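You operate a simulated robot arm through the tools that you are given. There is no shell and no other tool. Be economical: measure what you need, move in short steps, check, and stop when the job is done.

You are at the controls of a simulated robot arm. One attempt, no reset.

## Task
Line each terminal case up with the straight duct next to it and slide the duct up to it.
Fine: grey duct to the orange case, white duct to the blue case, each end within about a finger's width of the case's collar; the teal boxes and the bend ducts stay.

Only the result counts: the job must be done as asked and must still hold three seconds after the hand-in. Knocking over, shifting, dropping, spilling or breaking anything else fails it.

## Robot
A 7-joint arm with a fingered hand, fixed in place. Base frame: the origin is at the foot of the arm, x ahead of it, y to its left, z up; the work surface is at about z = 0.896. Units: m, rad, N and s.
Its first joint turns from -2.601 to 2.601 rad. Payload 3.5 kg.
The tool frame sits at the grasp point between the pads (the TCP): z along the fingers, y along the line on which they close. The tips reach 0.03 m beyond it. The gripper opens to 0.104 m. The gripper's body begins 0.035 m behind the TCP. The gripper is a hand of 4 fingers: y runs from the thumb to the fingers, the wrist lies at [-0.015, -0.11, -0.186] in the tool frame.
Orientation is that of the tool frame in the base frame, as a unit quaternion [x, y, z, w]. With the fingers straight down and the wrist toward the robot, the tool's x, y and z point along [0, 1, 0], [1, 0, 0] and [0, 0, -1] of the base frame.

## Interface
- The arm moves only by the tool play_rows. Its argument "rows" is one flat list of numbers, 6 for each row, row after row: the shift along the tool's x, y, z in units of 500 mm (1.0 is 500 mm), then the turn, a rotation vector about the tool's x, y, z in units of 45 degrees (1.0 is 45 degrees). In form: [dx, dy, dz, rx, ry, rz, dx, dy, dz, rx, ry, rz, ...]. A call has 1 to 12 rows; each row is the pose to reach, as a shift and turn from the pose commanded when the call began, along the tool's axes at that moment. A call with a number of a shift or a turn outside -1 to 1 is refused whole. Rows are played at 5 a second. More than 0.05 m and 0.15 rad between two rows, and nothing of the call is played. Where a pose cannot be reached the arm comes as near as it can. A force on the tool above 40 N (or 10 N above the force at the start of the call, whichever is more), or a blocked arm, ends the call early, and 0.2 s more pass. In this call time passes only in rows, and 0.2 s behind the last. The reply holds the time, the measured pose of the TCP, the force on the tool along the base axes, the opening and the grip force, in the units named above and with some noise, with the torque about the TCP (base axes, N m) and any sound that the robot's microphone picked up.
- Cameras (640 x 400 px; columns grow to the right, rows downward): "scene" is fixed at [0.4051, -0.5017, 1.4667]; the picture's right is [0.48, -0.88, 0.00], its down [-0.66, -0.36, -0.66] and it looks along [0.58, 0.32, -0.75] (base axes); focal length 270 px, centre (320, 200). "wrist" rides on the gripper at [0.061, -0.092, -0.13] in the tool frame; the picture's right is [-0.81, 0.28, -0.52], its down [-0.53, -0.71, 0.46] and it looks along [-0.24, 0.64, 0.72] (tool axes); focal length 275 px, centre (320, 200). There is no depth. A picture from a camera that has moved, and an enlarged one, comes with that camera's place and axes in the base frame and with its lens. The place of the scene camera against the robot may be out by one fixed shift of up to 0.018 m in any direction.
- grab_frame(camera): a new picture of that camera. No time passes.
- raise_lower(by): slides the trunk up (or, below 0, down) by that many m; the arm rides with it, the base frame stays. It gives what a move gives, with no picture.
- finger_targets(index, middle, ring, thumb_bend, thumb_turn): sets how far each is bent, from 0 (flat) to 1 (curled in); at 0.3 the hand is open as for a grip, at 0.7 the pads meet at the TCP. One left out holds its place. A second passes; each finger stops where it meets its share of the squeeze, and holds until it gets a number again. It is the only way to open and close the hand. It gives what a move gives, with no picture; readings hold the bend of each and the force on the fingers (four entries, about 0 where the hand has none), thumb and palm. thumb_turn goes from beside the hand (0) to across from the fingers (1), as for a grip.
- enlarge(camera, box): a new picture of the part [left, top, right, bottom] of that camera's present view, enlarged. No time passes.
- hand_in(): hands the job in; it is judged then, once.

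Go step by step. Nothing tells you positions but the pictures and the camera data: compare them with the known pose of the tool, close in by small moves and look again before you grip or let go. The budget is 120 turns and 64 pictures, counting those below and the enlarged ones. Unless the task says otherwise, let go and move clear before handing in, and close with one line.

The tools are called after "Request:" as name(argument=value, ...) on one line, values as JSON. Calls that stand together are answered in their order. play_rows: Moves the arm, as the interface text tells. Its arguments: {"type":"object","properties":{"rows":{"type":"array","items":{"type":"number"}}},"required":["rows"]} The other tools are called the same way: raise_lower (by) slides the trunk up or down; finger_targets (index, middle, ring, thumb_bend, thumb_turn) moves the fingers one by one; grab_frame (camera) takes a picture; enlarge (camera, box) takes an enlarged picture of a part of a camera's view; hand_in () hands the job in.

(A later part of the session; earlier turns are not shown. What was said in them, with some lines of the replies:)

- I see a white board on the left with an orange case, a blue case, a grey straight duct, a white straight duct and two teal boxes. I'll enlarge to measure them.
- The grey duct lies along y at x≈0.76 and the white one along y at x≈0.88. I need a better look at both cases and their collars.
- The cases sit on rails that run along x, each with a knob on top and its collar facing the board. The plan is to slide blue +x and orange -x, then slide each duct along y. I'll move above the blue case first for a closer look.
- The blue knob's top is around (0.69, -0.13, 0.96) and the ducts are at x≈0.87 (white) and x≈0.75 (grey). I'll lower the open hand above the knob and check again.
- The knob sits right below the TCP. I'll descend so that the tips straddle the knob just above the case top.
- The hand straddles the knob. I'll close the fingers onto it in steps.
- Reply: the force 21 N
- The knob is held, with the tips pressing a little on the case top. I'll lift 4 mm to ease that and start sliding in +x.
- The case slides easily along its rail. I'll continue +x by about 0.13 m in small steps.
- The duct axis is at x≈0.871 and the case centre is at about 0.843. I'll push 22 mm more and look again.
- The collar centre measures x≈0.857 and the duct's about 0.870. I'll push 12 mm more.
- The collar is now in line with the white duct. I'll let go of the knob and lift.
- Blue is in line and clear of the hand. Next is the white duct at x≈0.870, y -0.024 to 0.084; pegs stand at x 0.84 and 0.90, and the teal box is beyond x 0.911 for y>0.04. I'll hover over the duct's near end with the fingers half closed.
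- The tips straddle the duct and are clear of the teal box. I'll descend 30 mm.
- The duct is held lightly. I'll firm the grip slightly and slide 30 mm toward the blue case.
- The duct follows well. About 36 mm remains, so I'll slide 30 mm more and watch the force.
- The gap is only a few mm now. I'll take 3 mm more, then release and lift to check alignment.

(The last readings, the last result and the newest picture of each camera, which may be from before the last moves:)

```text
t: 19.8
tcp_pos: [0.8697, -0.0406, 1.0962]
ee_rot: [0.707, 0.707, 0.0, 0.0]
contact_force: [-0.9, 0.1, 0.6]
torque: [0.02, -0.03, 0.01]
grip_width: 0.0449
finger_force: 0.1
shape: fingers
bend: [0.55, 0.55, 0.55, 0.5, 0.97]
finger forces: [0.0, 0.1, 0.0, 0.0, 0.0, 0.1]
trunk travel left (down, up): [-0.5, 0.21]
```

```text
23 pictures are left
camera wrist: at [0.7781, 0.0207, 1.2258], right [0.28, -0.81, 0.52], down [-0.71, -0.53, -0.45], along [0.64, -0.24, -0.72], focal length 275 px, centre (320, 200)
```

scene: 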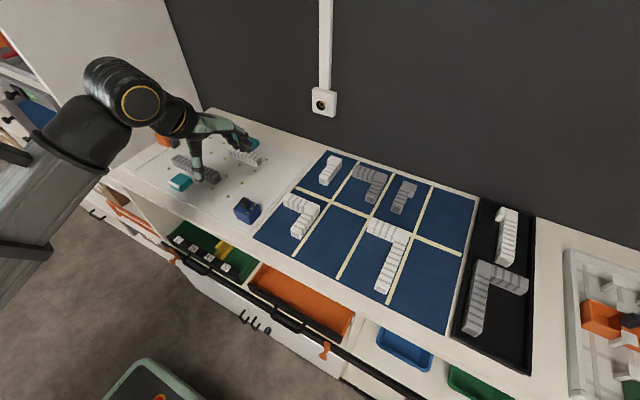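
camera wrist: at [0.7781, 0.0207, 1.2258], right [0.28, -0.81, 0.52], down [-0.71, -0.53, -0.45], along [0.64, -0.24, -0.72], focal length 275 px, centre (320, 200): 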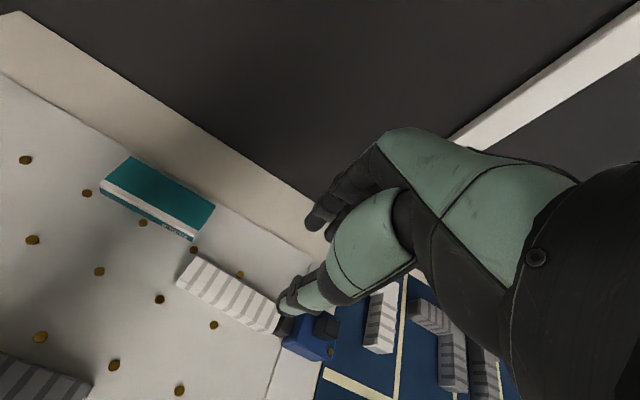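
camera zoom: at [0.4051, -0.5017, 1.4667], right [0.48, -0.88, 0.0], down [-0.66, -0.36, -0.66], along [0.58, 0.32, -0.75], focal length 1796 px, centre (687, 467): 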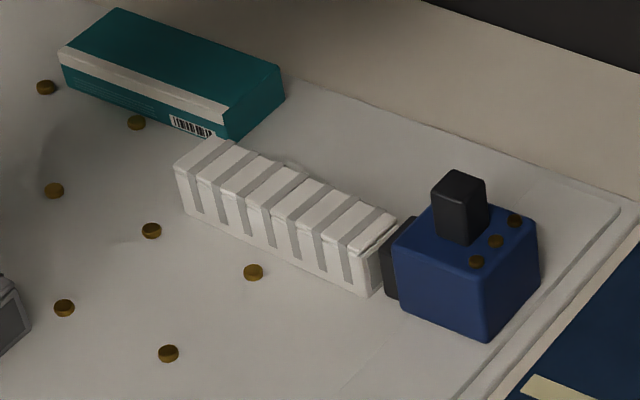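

White is up to the blue collar with a gap of a few mm. Now I'll move high over to the orange side and look.

Request:
play_rows(rows=[0.08, -0.02, 0, 0, 0, 0, 0.16, -0.04, 0, 0, 0, 0, 0.24, -0.06, 0, 0, 0, 0, 0.32, -0.08, 0, 0, 0, 0, 0.4, -0.1, 0, 0, 0, 0, 0.46, -0.12, 0, 0, 0, 0, 0.52, -0.14, 0, 0, 0, 0])

Request:
grab_frame(camera="wrist")

Request:
enlarge(camera="scene", box=[140, 110, 236, 190])

```text
t: 21.4
tcp_pos: [0.7999, 0.219, 1.0946]
ee_rot: [0.708, 0.707, 0.001, 0.0]
contact_force: [0.4, 0.5, 0.2]
torque: [-0.02, 0.0, 0.0]
grip_width: 0.045
finger_force: 0.1
shape: fingers
bend: [0.55, 0.55, 0.55, 0.5, 0.97]
finger forces: [0.0, 0.0, 0.0, 0.0, 0.1, 0.0]
trunk travel left (down, up): [-0.5, 0.21]
```

```text
22 pictures are left
camera wrist: at [0.7081, 0.2798, 1.2239], right [0.27, -0.81, 0.52], down [-0.71, -0.53, -0.46], along [0.64, -0.24, -0.72], focal length 275 px, centre (320, 200)
```

wrist: 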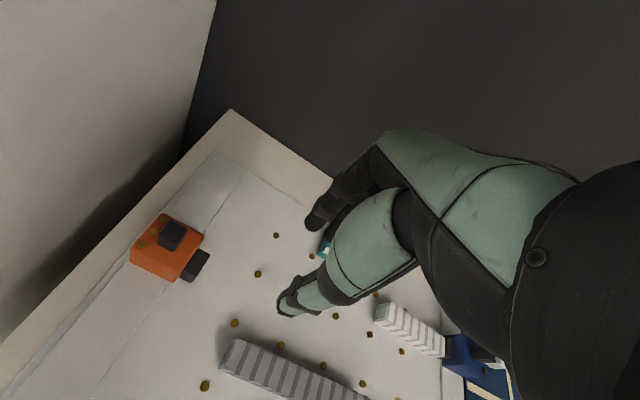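

```text
5.00 times, centred on (188, 150) of scene
camera zoom: at [0.4051, -0.5017, 1.4667], right [0.48, -0.88, 0.0], down [-0.66, -0.36, -0.66], along [0.58, 0.32, -0.75], focal length 1347 px, centre (980, 450)
```

zoom: 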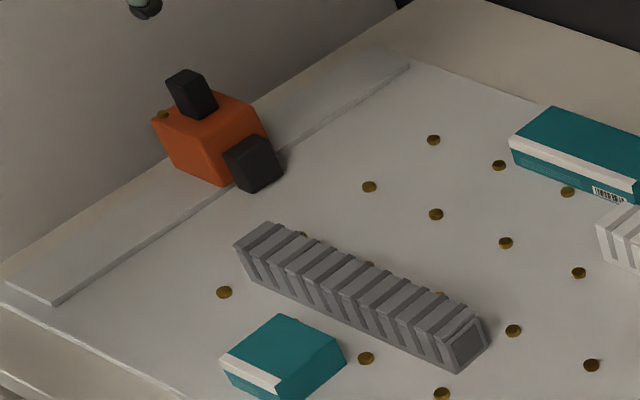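

The orange knob is at about (0.812, 0.312). I'll move over it with the fingers half open, then descend.

Request:
finger_targets(index=0.48, middle=0.48, ring=0.48, thumb_bend=0.45)

Request:
play_rows(rows=[0.064, 0.008, 0, 0, 0, 0, 0.128, 0.016, 0.02, 0, 0, 0, 0.19, 0.024, 0.06, 0, 0, 0, 0.19, 0.024, 0.12, 0, 0, 0])

Request:
enlarge(camera="wrist", box=[180, 130, 400, 350])

Request:
enlarge(camera="scene", box=[120, 90, 216, 170])

```text
t: 22.4
tcp_pos: [0.7993, 0.2191, 1.094]
ee_rot: [0.707, 0.707, 0.0, 0.001]
contact_force: [0.2, 0.9, 0.4]
torque: [0.04, -0.01, -0.01]
grip_width: 0.0606
finger_force: 0.1
shape: fingers
bend: [0.48, 0.48, 0.48, 0.45, 0.97]
finger forces: [0.0, 0.0, 0.0, 0.0, 0.1, 0.1]
trunk travel left (down, up): [-0.5, 0.21]
```

```text
t: 23.4
tcp_pos: [0.8114, 0.3141, 1.0368]
ee_rot: [0.708, 0.707, 0.0, 0.0]
contact_force: [0.8, 0.3, -0.2]
torque: [0.0, -0.04, 0.03]
grip_width: 0.0609
finger_force: 0.1
shape: fingers
bend: [0.48, 0.48, 0.48, 0.45, 0.97]
finger forces: [0.0, 0.0, 0.0, 0.0, 0.1, 0.1]
trunk travel left (down, up): [-0.5, 0.21]
```

```text
1.82 times, centred on (290, 240) of wrist
camera zoom: at [0.7205, 0.3752, 1.166], right [0.28, -0.81, 0.52], down [-0.71, -0.53, -0.46], along [0.64, -0.24, -0.72], focal length 500 px, centre (374, 127)
```

zoom: 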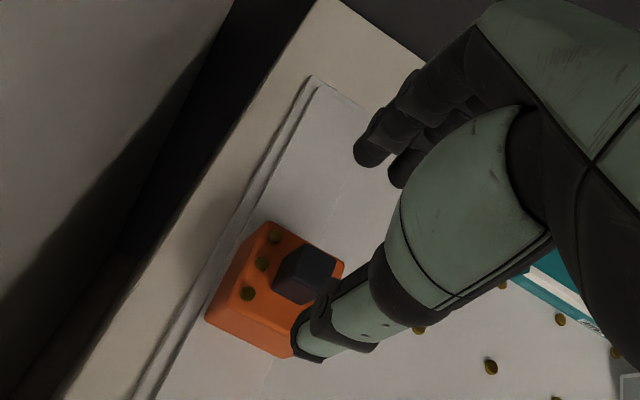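

```text
5.00 times, centred on (168, 130) of scene
camera zoom: at [0.4051, -0.5017, 1.4667], right [0.48, -0.88, 0.0], down [-0.66, -0.36, -0.66], along [0.58, 0.32, -0.75], focal length 1347 px, centre (1080, 550)
```

zoom: 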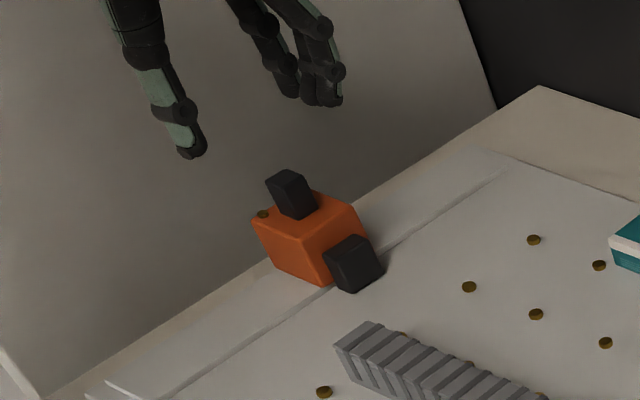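

The TCP is centred over the knob. I'll descend.

Request:
play_rows(rows=[-0.002, 0.002, 0.06, 0, 0, 0, -0.002, 0.002, 0.114, 0, 0, 0])

Request:
finger_targets(index=0.63, middle=0.63, ring=0.63, thumb_bend=0.61)

Request:
enlarge(camera="scene", box=[120, 90, 216, 170])

```text
t: 24.0
tcp_pos: [0.8126, 0.3111, 0.9788]
ee_rot: [0.707, 0.707, 0.001, 0.0]
contact_force: [-0.2, -0.2, 0.1]
torque: [-0.01, 0.0, 0.01]
grip_width: 0.0607
finger_force: 0.0
shape: fingers
bend: [0.48, 0.48, 0.48, 0.45, 0.97]
finger forces: [0.0, 0.0, 0.1, 0.0, 0.0, 0.1]
trunk travel left (down, up): [-0.5, 0.21]
```

```text
t: 25.0
tcp_pos: [0.8117, 0.3117, 0.9794]
ee_rot: [0.707, 0.707, 0.0, 0.0]
contact_force: [0.3, 0.4, 0.5]
torque: [0.0, 0.03, -0.01]
grip_width: 0.0216
finger_force: 0.1
shape: fingers
bend: [0.63, 0.63, 0.63, 0.61, 0.97]
finger forces: [0.0, 0.1, 0.1, 0.0, 0.0, 0.0]
trunk travel left (down, up): [-0.5, 0.21]
```

```text
5.00 times, centred on (168, 130) of scene
camera zoom: at [0.4051, -0.5017, 1.4667], right [0.48, -0.88, 0.0], down [-0.66, -0.36, -0.66], along [0.58, 0.32, -0.75], focal length 1347 px, centre (1080, 550)
```

zoom: 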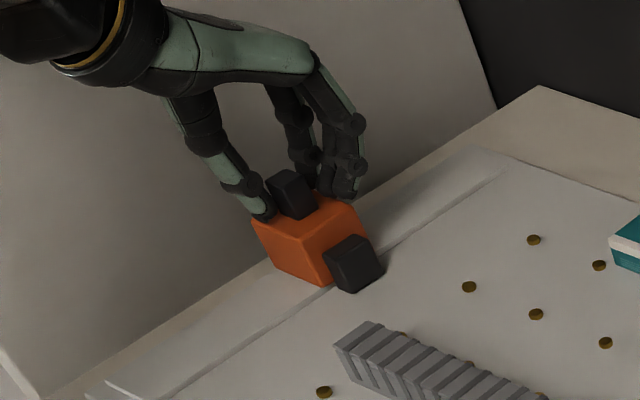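

The knob is loosely enclosed. I'll pull in -x by 50 mm in small steps.

Request:
play_rows(rows=[0, -0.02, 0, 0, 0, 0, 0, -0.04, 0, 0, 0, 0, 0, -0.06, 0, 0, 0, 0, 0, -0.08, 0, 0, 0, 0, 0, -0.1, 0, 0, 0, 0])

Request:
enlarge(camera="scene", box=[130, 110, 220, 185])

Request:
grab_frame(camera="wrist")

```text
t: 26.2
tcp_pos: [0.7634, 0.3116, 0.9796]
ee_rot: [0.707, 0.707, 0.0, 0.0]
contact_force: [2.3, -1.4, 0.7]
torque: [0.0, -0.05, 0.0]
grip_width: 0.0229
finger_force: 1.0
shape: fingers
bend: [0.62, 0.62, 0.63, 0.61, 0.97]
finger forces: [1.0, 0.9, 0.1, 0.1, 0.0, 0.2]
trunk travel left (down, up): [-0.5, 0.21]
```

```text
5.33 times, centred on (175, 148) of scene
camera zoom: at [0.4051, -0.5017, 1.4667], right [0.48, -0.88, 0.0], down [-0.66, -0.36, -0.66], along [0.58, 0.32, -0.75], focal length 1437 px, centre (1093, 480)
```

zoom: 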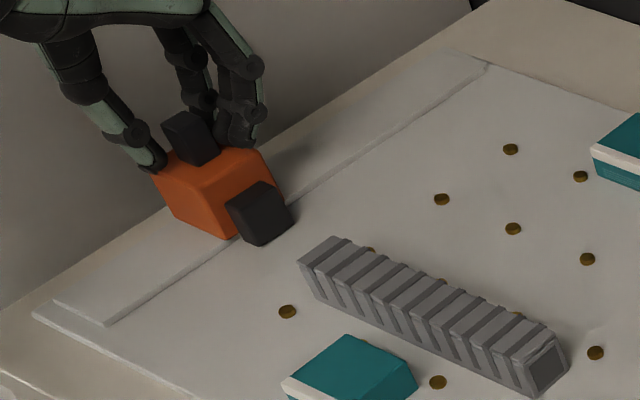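

```text
16 pictures are left
camera wrist: at [0.6714, 0.372, 1.1089], right [0.27, -0.81, 0.52], down [-0.71, -0.53, -0.46], along [0.64, -0.24, -0.72], focal length 275 px, centre (320, 200)
```

wrist: 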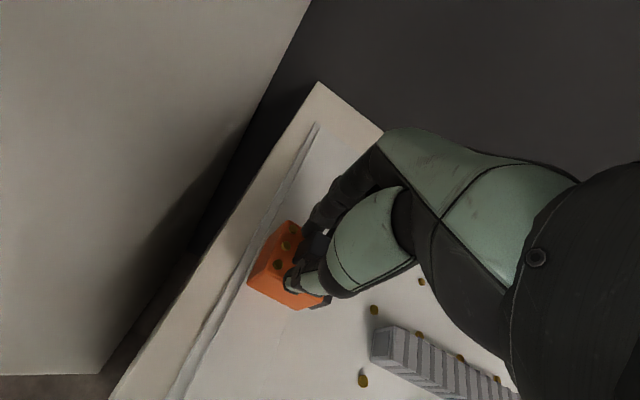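

Both measures say about 12–13 mm more is needed. I'll pull 12 mm.

Request:
play_rows(rows=[0, -0.012, 0, 0, 0, 0, 0, -0.0245, 0, 0, 0, 0])

Request:
enlarge(camera="scene", box=[140, 125, 200, 175])

```text
t: 26.8
tcp_pos: [0.7504, 0.3121, 0.9778]
ee_rot: [0.707, 0.707, 0.0, 0.0]
contact_force: [-0.3, 0.7, -0.4]
torque: [0.03, -0.02, 0.01]
grip_width: 0.0217
finger_force: 0.0
shape: fingers
bend: [0.63, 0.63, 0.63, 0.61, 0.97]
finger forces: [0.1, 0.1, 0.1, 0.1, 0.0, 0.0]
trunk travel left (down, up): [-0.5, 0.21]
```

```text
8.00 times, centred on (170, 150) of scene
camera zoom: at [0.4051, -0.5017, 1.4667], right [0.48, -0.88, 0.0], down [-0.66, -0.36, -0.66], along [0.58, 0.32, -0.75], focal length 2156 px, centre (1520, 600)
```

zoom: 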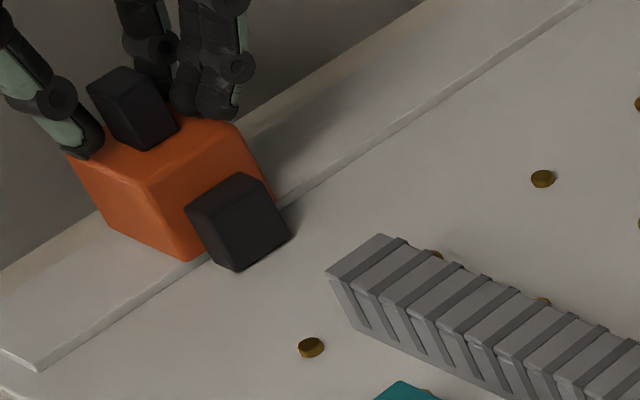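

The orange collar is aligned with the grey duct to within about 2 mm. I'll open, lift, and move over to the grey duct's near (-y) part.

Request:
finger_targets(index=0.52, middle=0.52, ring=0.52, thumb_bend=0.48)

Request:
play_rows(rows=[0, 0, -0.08, 0, 0, 0, 0, 0, -0.16, 0, 0, 0, -0.08, 0, -0.18, 0, 0, 0, -0.16, 0, -0.18, 0, 0, 0, -0.24, 0, -0.18, 0, 0, 0, -0.32, 0, -0.18, 0, 0, 0, -0.4, 0, -0.14, 0, 0, 0, -0.44, 0, -0.1, 0, 0, 0])

Request:
grab_frame(camera="wrist")

```text
t: 27.8
tcp_pos: [0.7515, 0.3122, 0.9785]
ee_rot: [0.707, 0.707, 0.0, 0.0]
contact_force: [0.1, -0.5, 0.0]
torque: [0.01, 0.01, 0.02]
grip_width: 0.0513
finger_force: 0.0
shape: fingers
bend: [0.52, 0.52, 0.52, 0.48, 0.97]
finger forces: [0.1, 0.1, 0.1, 0.0, 0.0, 0.1]
trunk travel left (down, up): [-0.5, 0.21]
```

```text
t: 29.6
tcp_pos: [0.7492, 0.0935, 1.0275]
ee_rot: [0.707, 0.707, 0.0, 0.0]
contact_force: [0.5, 1.1, 0.1]
torque: [0.0, 0.01, -0.02]
grip_width: 0.0514
finger_force: 0.2
shape: fingers
bend: [0.52, 0.52, 0.52, 0.48, 0.97]
finger forces: [0.0, 0.0, 0.1, 0.0, 0.0, 0.0]
trunk travel left (down, up): [-0.5, 0.21]
```

```text
14 pictures are left
camera wrist: at [0.6579, 0.1541, 1.1574], right [0.28, -0.81, 0.52], down [-0.71, -0.53, -0.46], along [0.64, -0.24, -0.72], focal length 275 px, centre (320, 200)
```

wrist: 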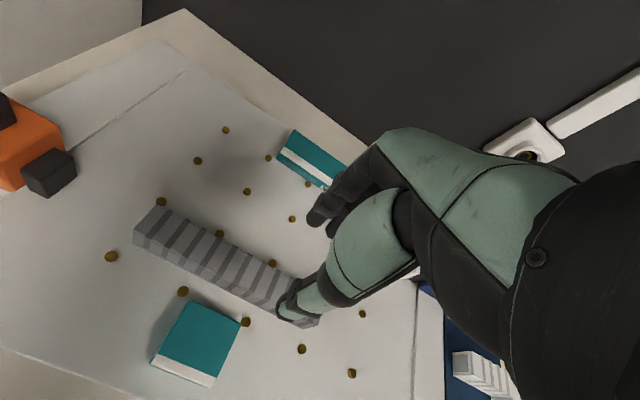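

The teal box lies at x<0.711, y 0.097–0.143, so I'll grip the grey duct past it near its +y end, around y≈0.175. I'll move there, high.

Request:
play_rows(rows=[0.08, 0.001, 0, 0, 0, 0, 0.164, 0.002, 0, 0, 0, 0])

Request:
enlarge(camera="wrist", box=[100, 150, 360, 370])

```text
t: 30.2
tcp_pos: [0.7537, 0.1751, 1.0275]
ee_rot: [0.707, 0.707, -0.001, 0.0]
contact_force: [-0.1, -0.4, 0.9]
torque: [0.0, 0.0, 0.01]
grip_width: 0.0516
finger_force: 0.1
shape: fingers
bend: [0.52, 0.52, 0.52, 0.48, 0.97]
finger forces: [0.0, 0.0, 0.1, 0.1, 0.0, 0.0]
trunk travel left (down, up): [-0.5, 0.21]
```

```text
1.82 times, centred on (230, 260) of wrist
camera zoom: at [0.6612, 0.2358, 1.1585], right [0.27, -0.81, 0.52], down [-0.71, -0.53, -0.46], along [0.64, -0.24, -0.72], focal length 500 px, centre (484, 91)
```

zoom: 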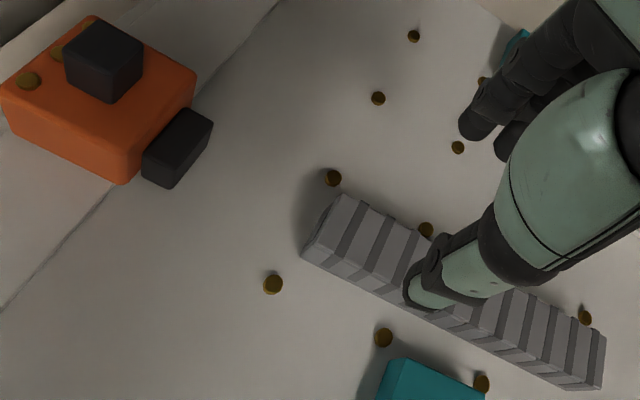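

The orange collar centre is x≈0.748 and the duct's is 0.7495, with a gap of about 67 mm. I'll narrow the fingers and descend around the duct.

Request:
finger_targets(index=0.55, middle=0.55, ring=0.55, thumb_bend=0.51)

Request:
play_rows(rows=[0.004, 0, 0.06, 0, 0, 0, 0.004, 0, 0.11, 0, 0, 0])

Request:
enlarge(camera="scene", box=[140, 120, 230, 195])

Request:
enlarge(camera="wrist", box=[180, 150, 380, 350])

```text
t: 31.2
tcp_pos: [0.7521, 0.1745, 1.0281]
ee_rot: [0.707, 0.707, 0.0, 0.0]
contact_force: [0.0, 0.1, -0.4]
torque: [-0.03, 0.01, -0.02]
grip_width: 0.0446
finger_force: 0.1
shape: fingers
bend: [0.55, 0.55, 0.55, 0.51, 0.97]
finger forces: [0.1, 0.0, 0.0, 0.0, 0.1, 0.0]
trunk travel left (down, up): [-0.5, 0.21]
```

```text
t: 31.8
tcp_pos: [0.753, 0.1754, 0.9727]
ee_rot: [0.707, 0.707, -0.001, 0.0]
contact_force: [-0.7, -0.5, -0.3]
torque: [0.01, 0.0, 0.0]
grip_width: 0.0446
finger_force: 0.2
shape: fingers
bend: [0.55, 0.55, 0.55, 0.51, 0.97]
finger forces: [0.1, 0.0, 0.1, 0.0, 0.1, 0.0]
trunk travel left (down, up): [-0.5, 0.21]
```

```text
5.33 times, centred on (185, 158) of scene
camera zoom: at [0.4051, -0.5017, 1.4667], right [0.48, -0.88, 0.0], down [-0.66, -0.36, -0.66], along [0.58, 0.32, -0.75], focal length 1437 px, centre (1040, 427)
```

zoom: 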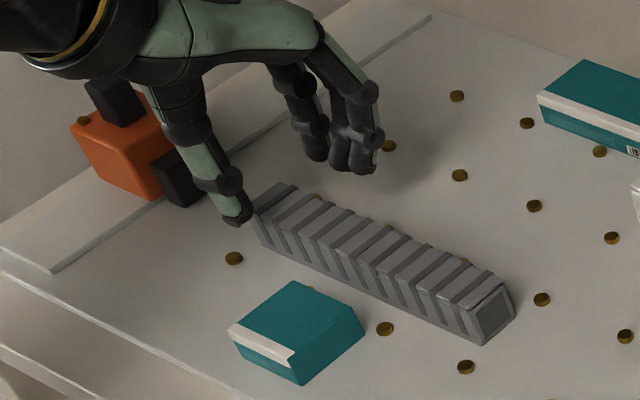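

```text
2.00 times, centred on (280, 250) of wrist
camera zoom: at [0.6619, 0.2355, 1.103], right [0.28, -0.81, 0.52], down [-0.71, -0.53, -0.46], along [0.64, -0.24, -0.72], focal length 551 px, centre (400, 100)
```

zoom: 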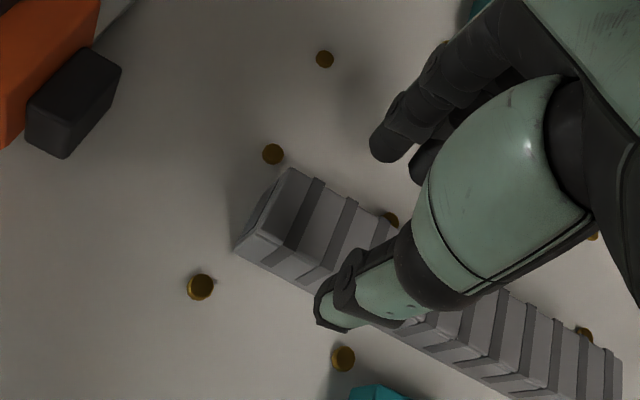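

Request:
play_rows(rows=[0, -0.005, 0.03, 0, 0, 0, 0, -0.005, 0.054, 0, 0, 0])

Request:
finger_targets(index=0.65, middle=0.65, ring=0.62, thumb_bend=0.65)

Request:
enlarge(camera="scene", box=[140, 120, 230, 195])

```text
t: 32.4
tcp_pos: [0.7495, 0.1766, 0.9472]
ee_rot: [0.707, 0.707, 0.0, 0.0]
contact_force: [-0.1, -0.1, 0.4]
torque: [0.02, 0.02, -0.02]
grip_width: 0.0449
finger_force: 0.1
shape: fingers
bend: [0.55, 0.55, 0.55, 0.51, 0.97]
finger forces: [0.1, 0.0, 0.0, 0.0, 0.0, 0.1]
trunk travel left (down, up): [-0.5, 0.21]
```

```text
t: 33.4
tcp_pos: [0.7501, 0.1764, 0.9479]
ee_rot: [0.707, 0.707, 0.001, 0.0]
contact_force: [0.3, 0.4, 0.6]
torque: [-0.02, -0.01, 0.0]
grip_width: 0.0243
finger_force: 4.1
shape: fingers
bend: [0.62, 0.63, 0.62, 0.6, 0.97]
finger forces: [2.5, 1.7, 0.0, 0.0, 4.1, 0.0]
trunk travel left (down, up): [-0.5, 0.21]
```

```text
5.33 times, centred on (185, 158) of scene
camera zoom: at [0.4051, -0.5017, 1.4667], right [0.48, -0.88, 0.0], down [-0.66, -0.36, -0.66], along [0.58, 0.32, -0.75], focal length 1437 px, centre (1040, 427)
```

zoom: 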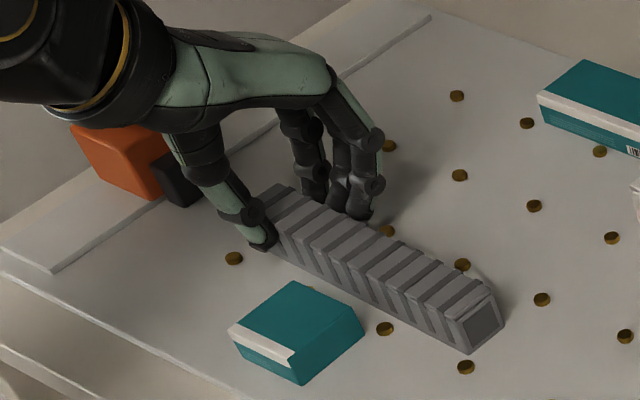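

Closing yawed the grey duct by roughly 2.5° (its -y end went toward -x). I'll counter-rotate the hand while sliding +y.

Request:
play_rows(rows=[0.02, 0, 0, 0, 0, -0.02, 0.04, 0, 0, 0, 0, -0.04, 0.06, 0, 0, 0, 0, -0.058, 0.08, 0, 0, 0, 0, -0.058, 0.1, 0, 0, 0, 0, -0.058])

Request:
enlarge(camera="scene", box=[140, 120, 230, 195])

```text
t: 34.6
tcp_pos: [0.7488, 0.2272, 0.9467]
ee_rot: [0.69, 0.724, 0.0, 0.0]
contact_force: [1.4, -0.7, 2.5]
torque: [-0.03, 0.02, -0.01]
grip_width: 0.0245
finger_force: 4.6
shape: fingers
bend: [0.62, 0.63, 0.62, 0.6, 0.97]
finger forces: [2.6, 1.9, 0.0, 0.0, 4.3, 0.0]
trunk travel left (down, up): [-0.5, 0.21]
```

```text
5.33 times, centred on (185, 158) of scene
camera zoom: at [0.4051, -0.5017, 1.4667], right [0.48, -0.88, 0.0], down [-0.66, -0.36, -0.66], along [0.58, 0.32, -0.75], focal length 1437 px, centre (1040, 427)
```

zoom: 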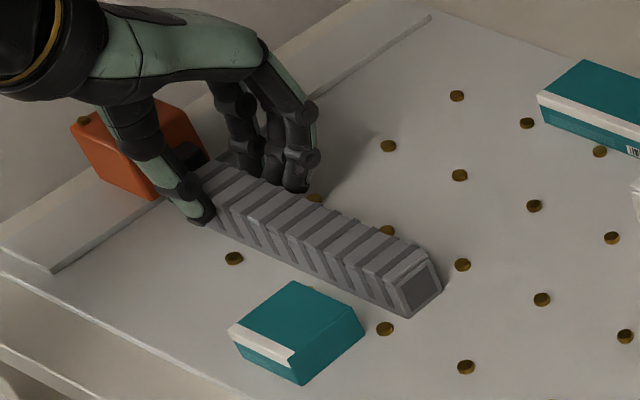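

The duct is straight again. About 16 mm of gap is left, so I'll slide 12 mm more, then release and lift.

Request:
play_rows(rows=[0.012, 0.0006, 0, 0, 0, 0, 0.024, 0.0012, 0, 0, 0, 0])

Request:
enlarge(camera="wrist", box=[180, 150, 380, 350])

```text
t: 35.2
tcp_pos: [0.7486, 0.2384, 0.9466]
ee_rot: [0.69, 0.723, -0.001, -0.001]
contact_force: [0.0, -0.2, 3.6]
torque: [0.0, 0.0, -0.02]
grip_width: 0.0242
finger_force: 4.0
shape: fingers
bend: [0.62, 0.63, 0.62, 0.6, 0.97]
finger forces: [2.6, 1.9, 0.0, 0.0, 4.4, 0.0]
trunk travel left (down, up): [-0.5, 0.21]
```

```text
2.00 times, centred on (280, 250) of wrist
camera zoom: at [0.6548, 0.2953, 1.0765], right [0.31, -0.8, 0.52], down [-0.69, -0.57, -0.46], along [0.66, -0.21, -0.72], focal length 551 px, centre (400, 100)
```

zoom: 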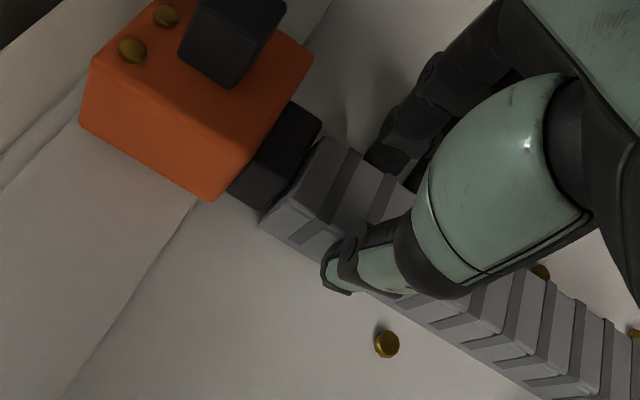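

Request:
finger_targets(index=0.55, middle=0.55, ring=0.55, thumb_bend=0.51)

Request:
play_rows(rows=[0, 0, -0.06, 0, 0, 0, 0, 0, -0.14, 0, 0, 0, 0, 0, -0.22, 0, 0, 0, 0, 0, -0.3, 0, 0, 0.03, 0, -0.06, -0.36, 0, 0, 0.058, 0, -0.12, -0.4, 0, 0, 0.058])

Request:
enlarge(camera="scene", box=[130, 110, 290, 210])

Request:
enlarge(camera="scene", box=[230, 130, 300, 190])

```text
t: 36.2
tcp_pos: [0.7499, 0.2385, 0.9469]
ee_rot: [0.691, 0.723, 0.001, 0.0]
contact_force: [0.5, -0.8, 0.9]
torque: [0.0, 0.02, 0.03]
grip_width: 0.0435
finger_force: 0.0
shape: fingers
bend: [0.55, 0.55, 0.55, 0.51, 0.97]
finger forces: [0.0, 0.0, 0.0, 0.1, 0.0, 0.0]
trunk travel left (down, up): [-0.5, 0.21]
```

```text
t: 37.6
tcp_pos: [0.6889, 0.2349, 1.1475]
ee_rot: [0.707, 0.707, 0.001, 0.0]
contact_force: [-0.3, -0.2, -0.6]
torque: [0.0, -0.02, 0.04]
grip_width: 0.0439
finger_force: 0.0
shape: fingers
bend: [0.55, 0.55, 0.55, 0.51, 0.97]
finger forces: [0.0, 0.0, 0.1, 0.0, 0.1, 0.0]
trunk travel left (down, up): [-0.5, 0.21]
```

```text
4.00 times, centred on (210, 160) of scene
camera zoom: at [0.4051, -0.5017, 1.4667], right [0.48, -0.88, 0.0], down [-0.66, -0.36, -0.66], along [0.58, 0.32, -0.75], focal length 1078 px, centre (760, 360)
```

zoom: 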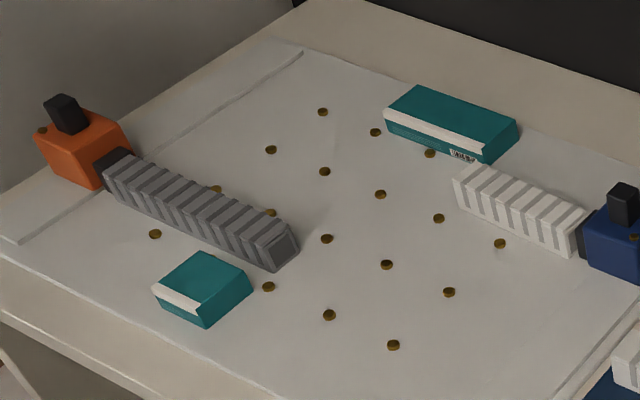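

```text
6.67 times, centred on (265, 160) of scene
camera zoom: at [0.4051, -0.5017, 1.4667], right [0.48, -0.88, 0.0], down [-0.66, -0.36, -0.66], along [0.58, 0.32, -0.75], focal length 1796 px, centre (687, 467)
```

zoom: 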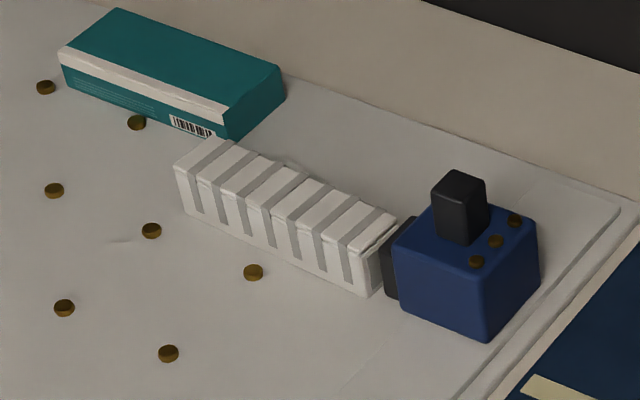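

Grey is straight and at the orange collar. The white duct is yawed about 3°, so I'll regrip it the same way and turn it straight before the hand-in.

Request:
play_rows(rows=[-0.069, 0.0455, 0, 0, 0, 0, -0.138, 0.091, 0, 0, 0, 0, -0.207, 0.1365, 0, 0, 0, 0, -0.276, 0.182, 0, 0, 0, 0, -0.345, 0.2275, 0, 0, 0, 0, -0.414, 0.273, 0, 0, 0, 0, -0.483, 0.3185, 0.02, 0, 0, 0, -0.552, 0.364, 0.06, 0, 0, 0, -0.552, 0.364, 0.14, 0, 0, 0, -0.552, 0.364, 0.22, 0, 0, 0, -0.552, 0.364, 0.28, 0, 0, 0])

Request:
finger_targets(index=0.55, middle=0.55, ring=0.55, thumb_bend=0.5)

```text
t: 40.0
tcp_pos: [0.8726, -0.0396, 1.0048]
ee_rot: [0.707, 0.707, 0.0, 0.001]
contact_force: [-0.9, -0.4, -0.2]
torque: [0.01, -0.02, 0.02]
grip_width: 0.0437
finger_force: 0.0
shape: fingers
bend: [0.55, 0.55, 0.55, 0.51, 0.97]
finger forces: [0.0, 0.1, 0.1, 0.1, 0.0, 0.1]
trunk travel left (down, up): [-0.5, 0.21]
```

```text
t: 41.0
tcp_pos: [0.8745, -0.0383, 1.0057]
ee_rot: [0.707, 0.707, 0.0, 0.0]
contact_force: [0.2, -0.6, 0.5]
torque: [-0.01, 0.01, -0.01]
grip_width: 0.045
finger_force: 0.0
shape: fingers
bend: [0.55, 0.55, 0.55, 0.5, 0.97]
finger forces: [0.0, 0.0, 0.0, 0.0, 0.1, 0.0]
trunk travel left (down, up): [-0.5, 0.21]
```

Request:
play_rows(rows=[0, -0.005, 0.06, 0, 0, 0, 0, -0.005, 0.116, 0, 0, 0])

Request:
enlarge(camera="scene", box=[230, 130, 300, 190])

```text
t: 41.6
tcp_pos: [0.8684, -0.0401, 0.9482]
ee_rot: [0.707, 0.707, 0.0, 0.001]
contact_force: [0.3, -0.3, 0.6]
torque: [0.0, 0.01, -0.02]
grip_width: 0.0453
finger_force: 0.0
shape: fingers
bend: [0.55, 0.55, 0.55, 0.5, 0.97]
finger forces: [0.0, 0.0, 0.0, 0.0, 0.0, 0.1]
trunk travel left (down, up): [-0.5, 0.21]
```

```text
6.67 times, centred on (265, 160) of scene
camera zoom: at [0.4051, -0.5017, 1.4667], right [0.48, -0.88, 0.0], down [-0.66, -0.36, -0.66], along [0.58, 0.32, -0.75], focal length 1796 px, centre (687, 467)
```

zoom: 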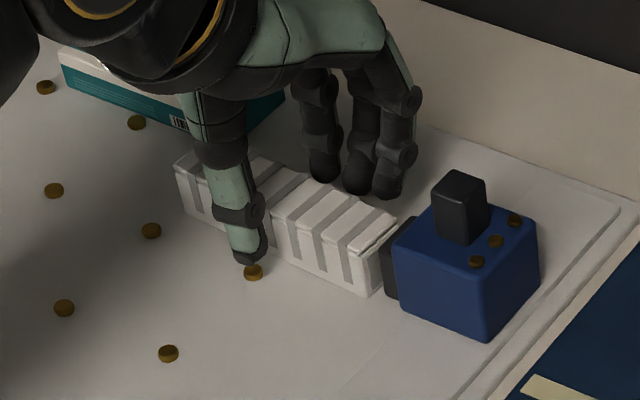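

The fingers straddle the duct again. I'll close gently, turn it by +3°, and add a small +x shift to centre it.

Request:
finger_targets(index=0.65, middle=0.65, ring=0.62, thumb_bend=0.65)

Request:
play_rows(rows=[0, 0.001, 0, 0, 0, -0.022, 0, 0.002, 0, 0, 0, -0.044, 0, 0.003, 0, 0, 0, -0.066])

Request:
enlarge(camera="scene", box=[230, 130, 300, 190])

```text
t: 42.6
tcp_pos: [0.87, -0.0411, 0.949]
ee_rot: [0.707, 0.707, 0.0, 0.0]
contact_force: [-0.2, 0.4, -0.1]
torque: [-0.03, 0.0, 0.03]
grip_width: 0.0246
finger_force: 4.4
shape: fingers
bend: [0.62, 0.64, 0.62, 0.6, 0.97]
finger forces: [2.7, 1.5, 0.0, 0.1, 4.1, 0.0]
trunk travel left (down, up): [-0.5, 0.21]
```

```text
t: 43.4
tcp_pos: [0.8702, -0.0398, 0.9483]
ee_rot: [0.688, 0.725, 0.0, 0.0]
contact_force: [-0.4, 0.7, 0.5]
torque: [0.02, 0.02, -0.02]
grip_width: 0.0247
finger_force: 3.7
shape: fingers
bend: [0.62, 0.64, 0.62, 0.6, 0.97]
finger forces: [2.6, 1.5, 0.1, 0.0, 4.0, 0.0]
trunk travel left (down, up): [-0.5, 0.21]
```

```text
6.67 times, centred on (265, 160) of scene
camera zoom: at [0.4051, -0.5017, 1.4667], right [0.48, -0.88, 0.0], down [-0.66, -0.36, -0.66], along [0.58, 0.32, -0.75], focal length 1796 px, centre (687, 467)
```

zoom: 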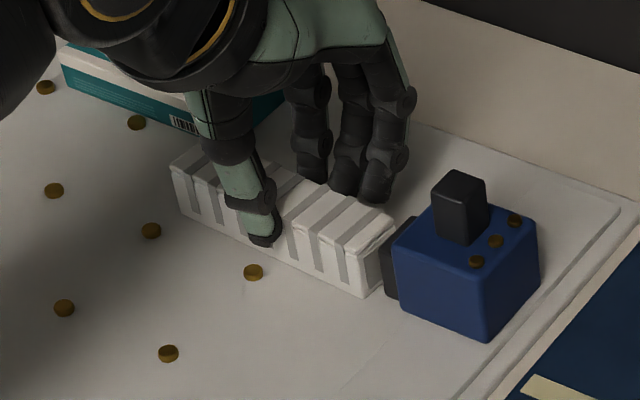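

It is now nearly parallel to the peg rows and in line with the collar. I'll release and move clear.

Request:
finger_targets(index=0.55, middle=0.55, ring=0.55, thumb_bend=0.5)

Request:
play_rows(rows=[0, 0, -0.06, 0, 0, 0, 0, 0, -0.14, 0, 0, 0, 0, 0, -0.22, 0, 0, 0, 0, 0, -0.3, 0, 0, 0, 0.06, -0.06, -0.34, 0, 0, 0, 0.12, -0.12, -0.36, 0, 0, 0, 0.18, -0.18, -0.38, 0, 0, 0, 0.24, -0.24, -0.4, 0, 0, 0])

Request:
enlarge(camera="scene", box=[130, 100, 290, 210])

```text
t: 44.4
tcp_pos: [0.8705, -0.0392, 0.9478]
ee_rot: [0.689, 0.725, 0.0, 0.001]
contact_force: [0.3, -0.3, 0.3]
torque: [0.02, 0.0, -0.02]
grip_width: 0.0449
finger_force: 0.1
shape: fingers
bend: [0.55, 0.55, 0.55, 0.5, 0.97]
finger forces: [0.0, 0.0, 0.1, 0.1, 0.0, 0.1]
trunk travel left (down, up): [-0.5, 0.21]
```

```text
t: 46.2
tcp_pos: [0.7442, 0.0772, 1.1475]
ee_rot: [0.689, 0.725, -0.001, 0.0]
contact_force: [0.2, -0.1, -0.2]
torque: [-0.01, -0.02, 0.03]
grip_width: 0.0451
finger_force: 0.0
shape: fingers
bend: [0.55, 0.55, 0.55, 0.5, 0.97]
finger forces: [0.0, 0.0, 0.0, 0.1, 0.0, 0.0]
trunk travel left (down, up): [-0.5, 0.21]
```

```text
3.64 times, centred on (210, 155) of scene
camera zoom: at [0.4051, -0.5017, 1.4667], right [0.48, -0.88, 0.0], down [-0.66, -0.36, -0.66], along [0.58, 0.32, -0.75], focal length 980 px, centre (720, 364)
```

zoom: 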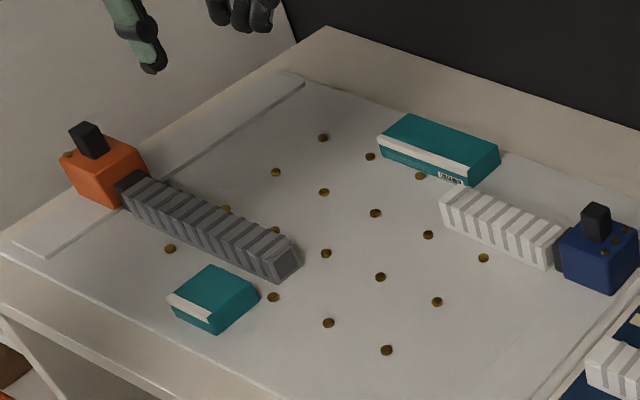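

Both ducts are in line with their cases, with their ends a few mm from the collars. The teal boxes and bend ducts look untouched and the hand is clear, so I'm handing in.

Request:
hand_in()

```text
The job is handed in.
```

I lined up the orange case with the grey duct and the blue case with the white duct. I then slid each duct to within a few mm of its collar and handed the job in. The last picture shows the teal boxes and bend ducts where they were.
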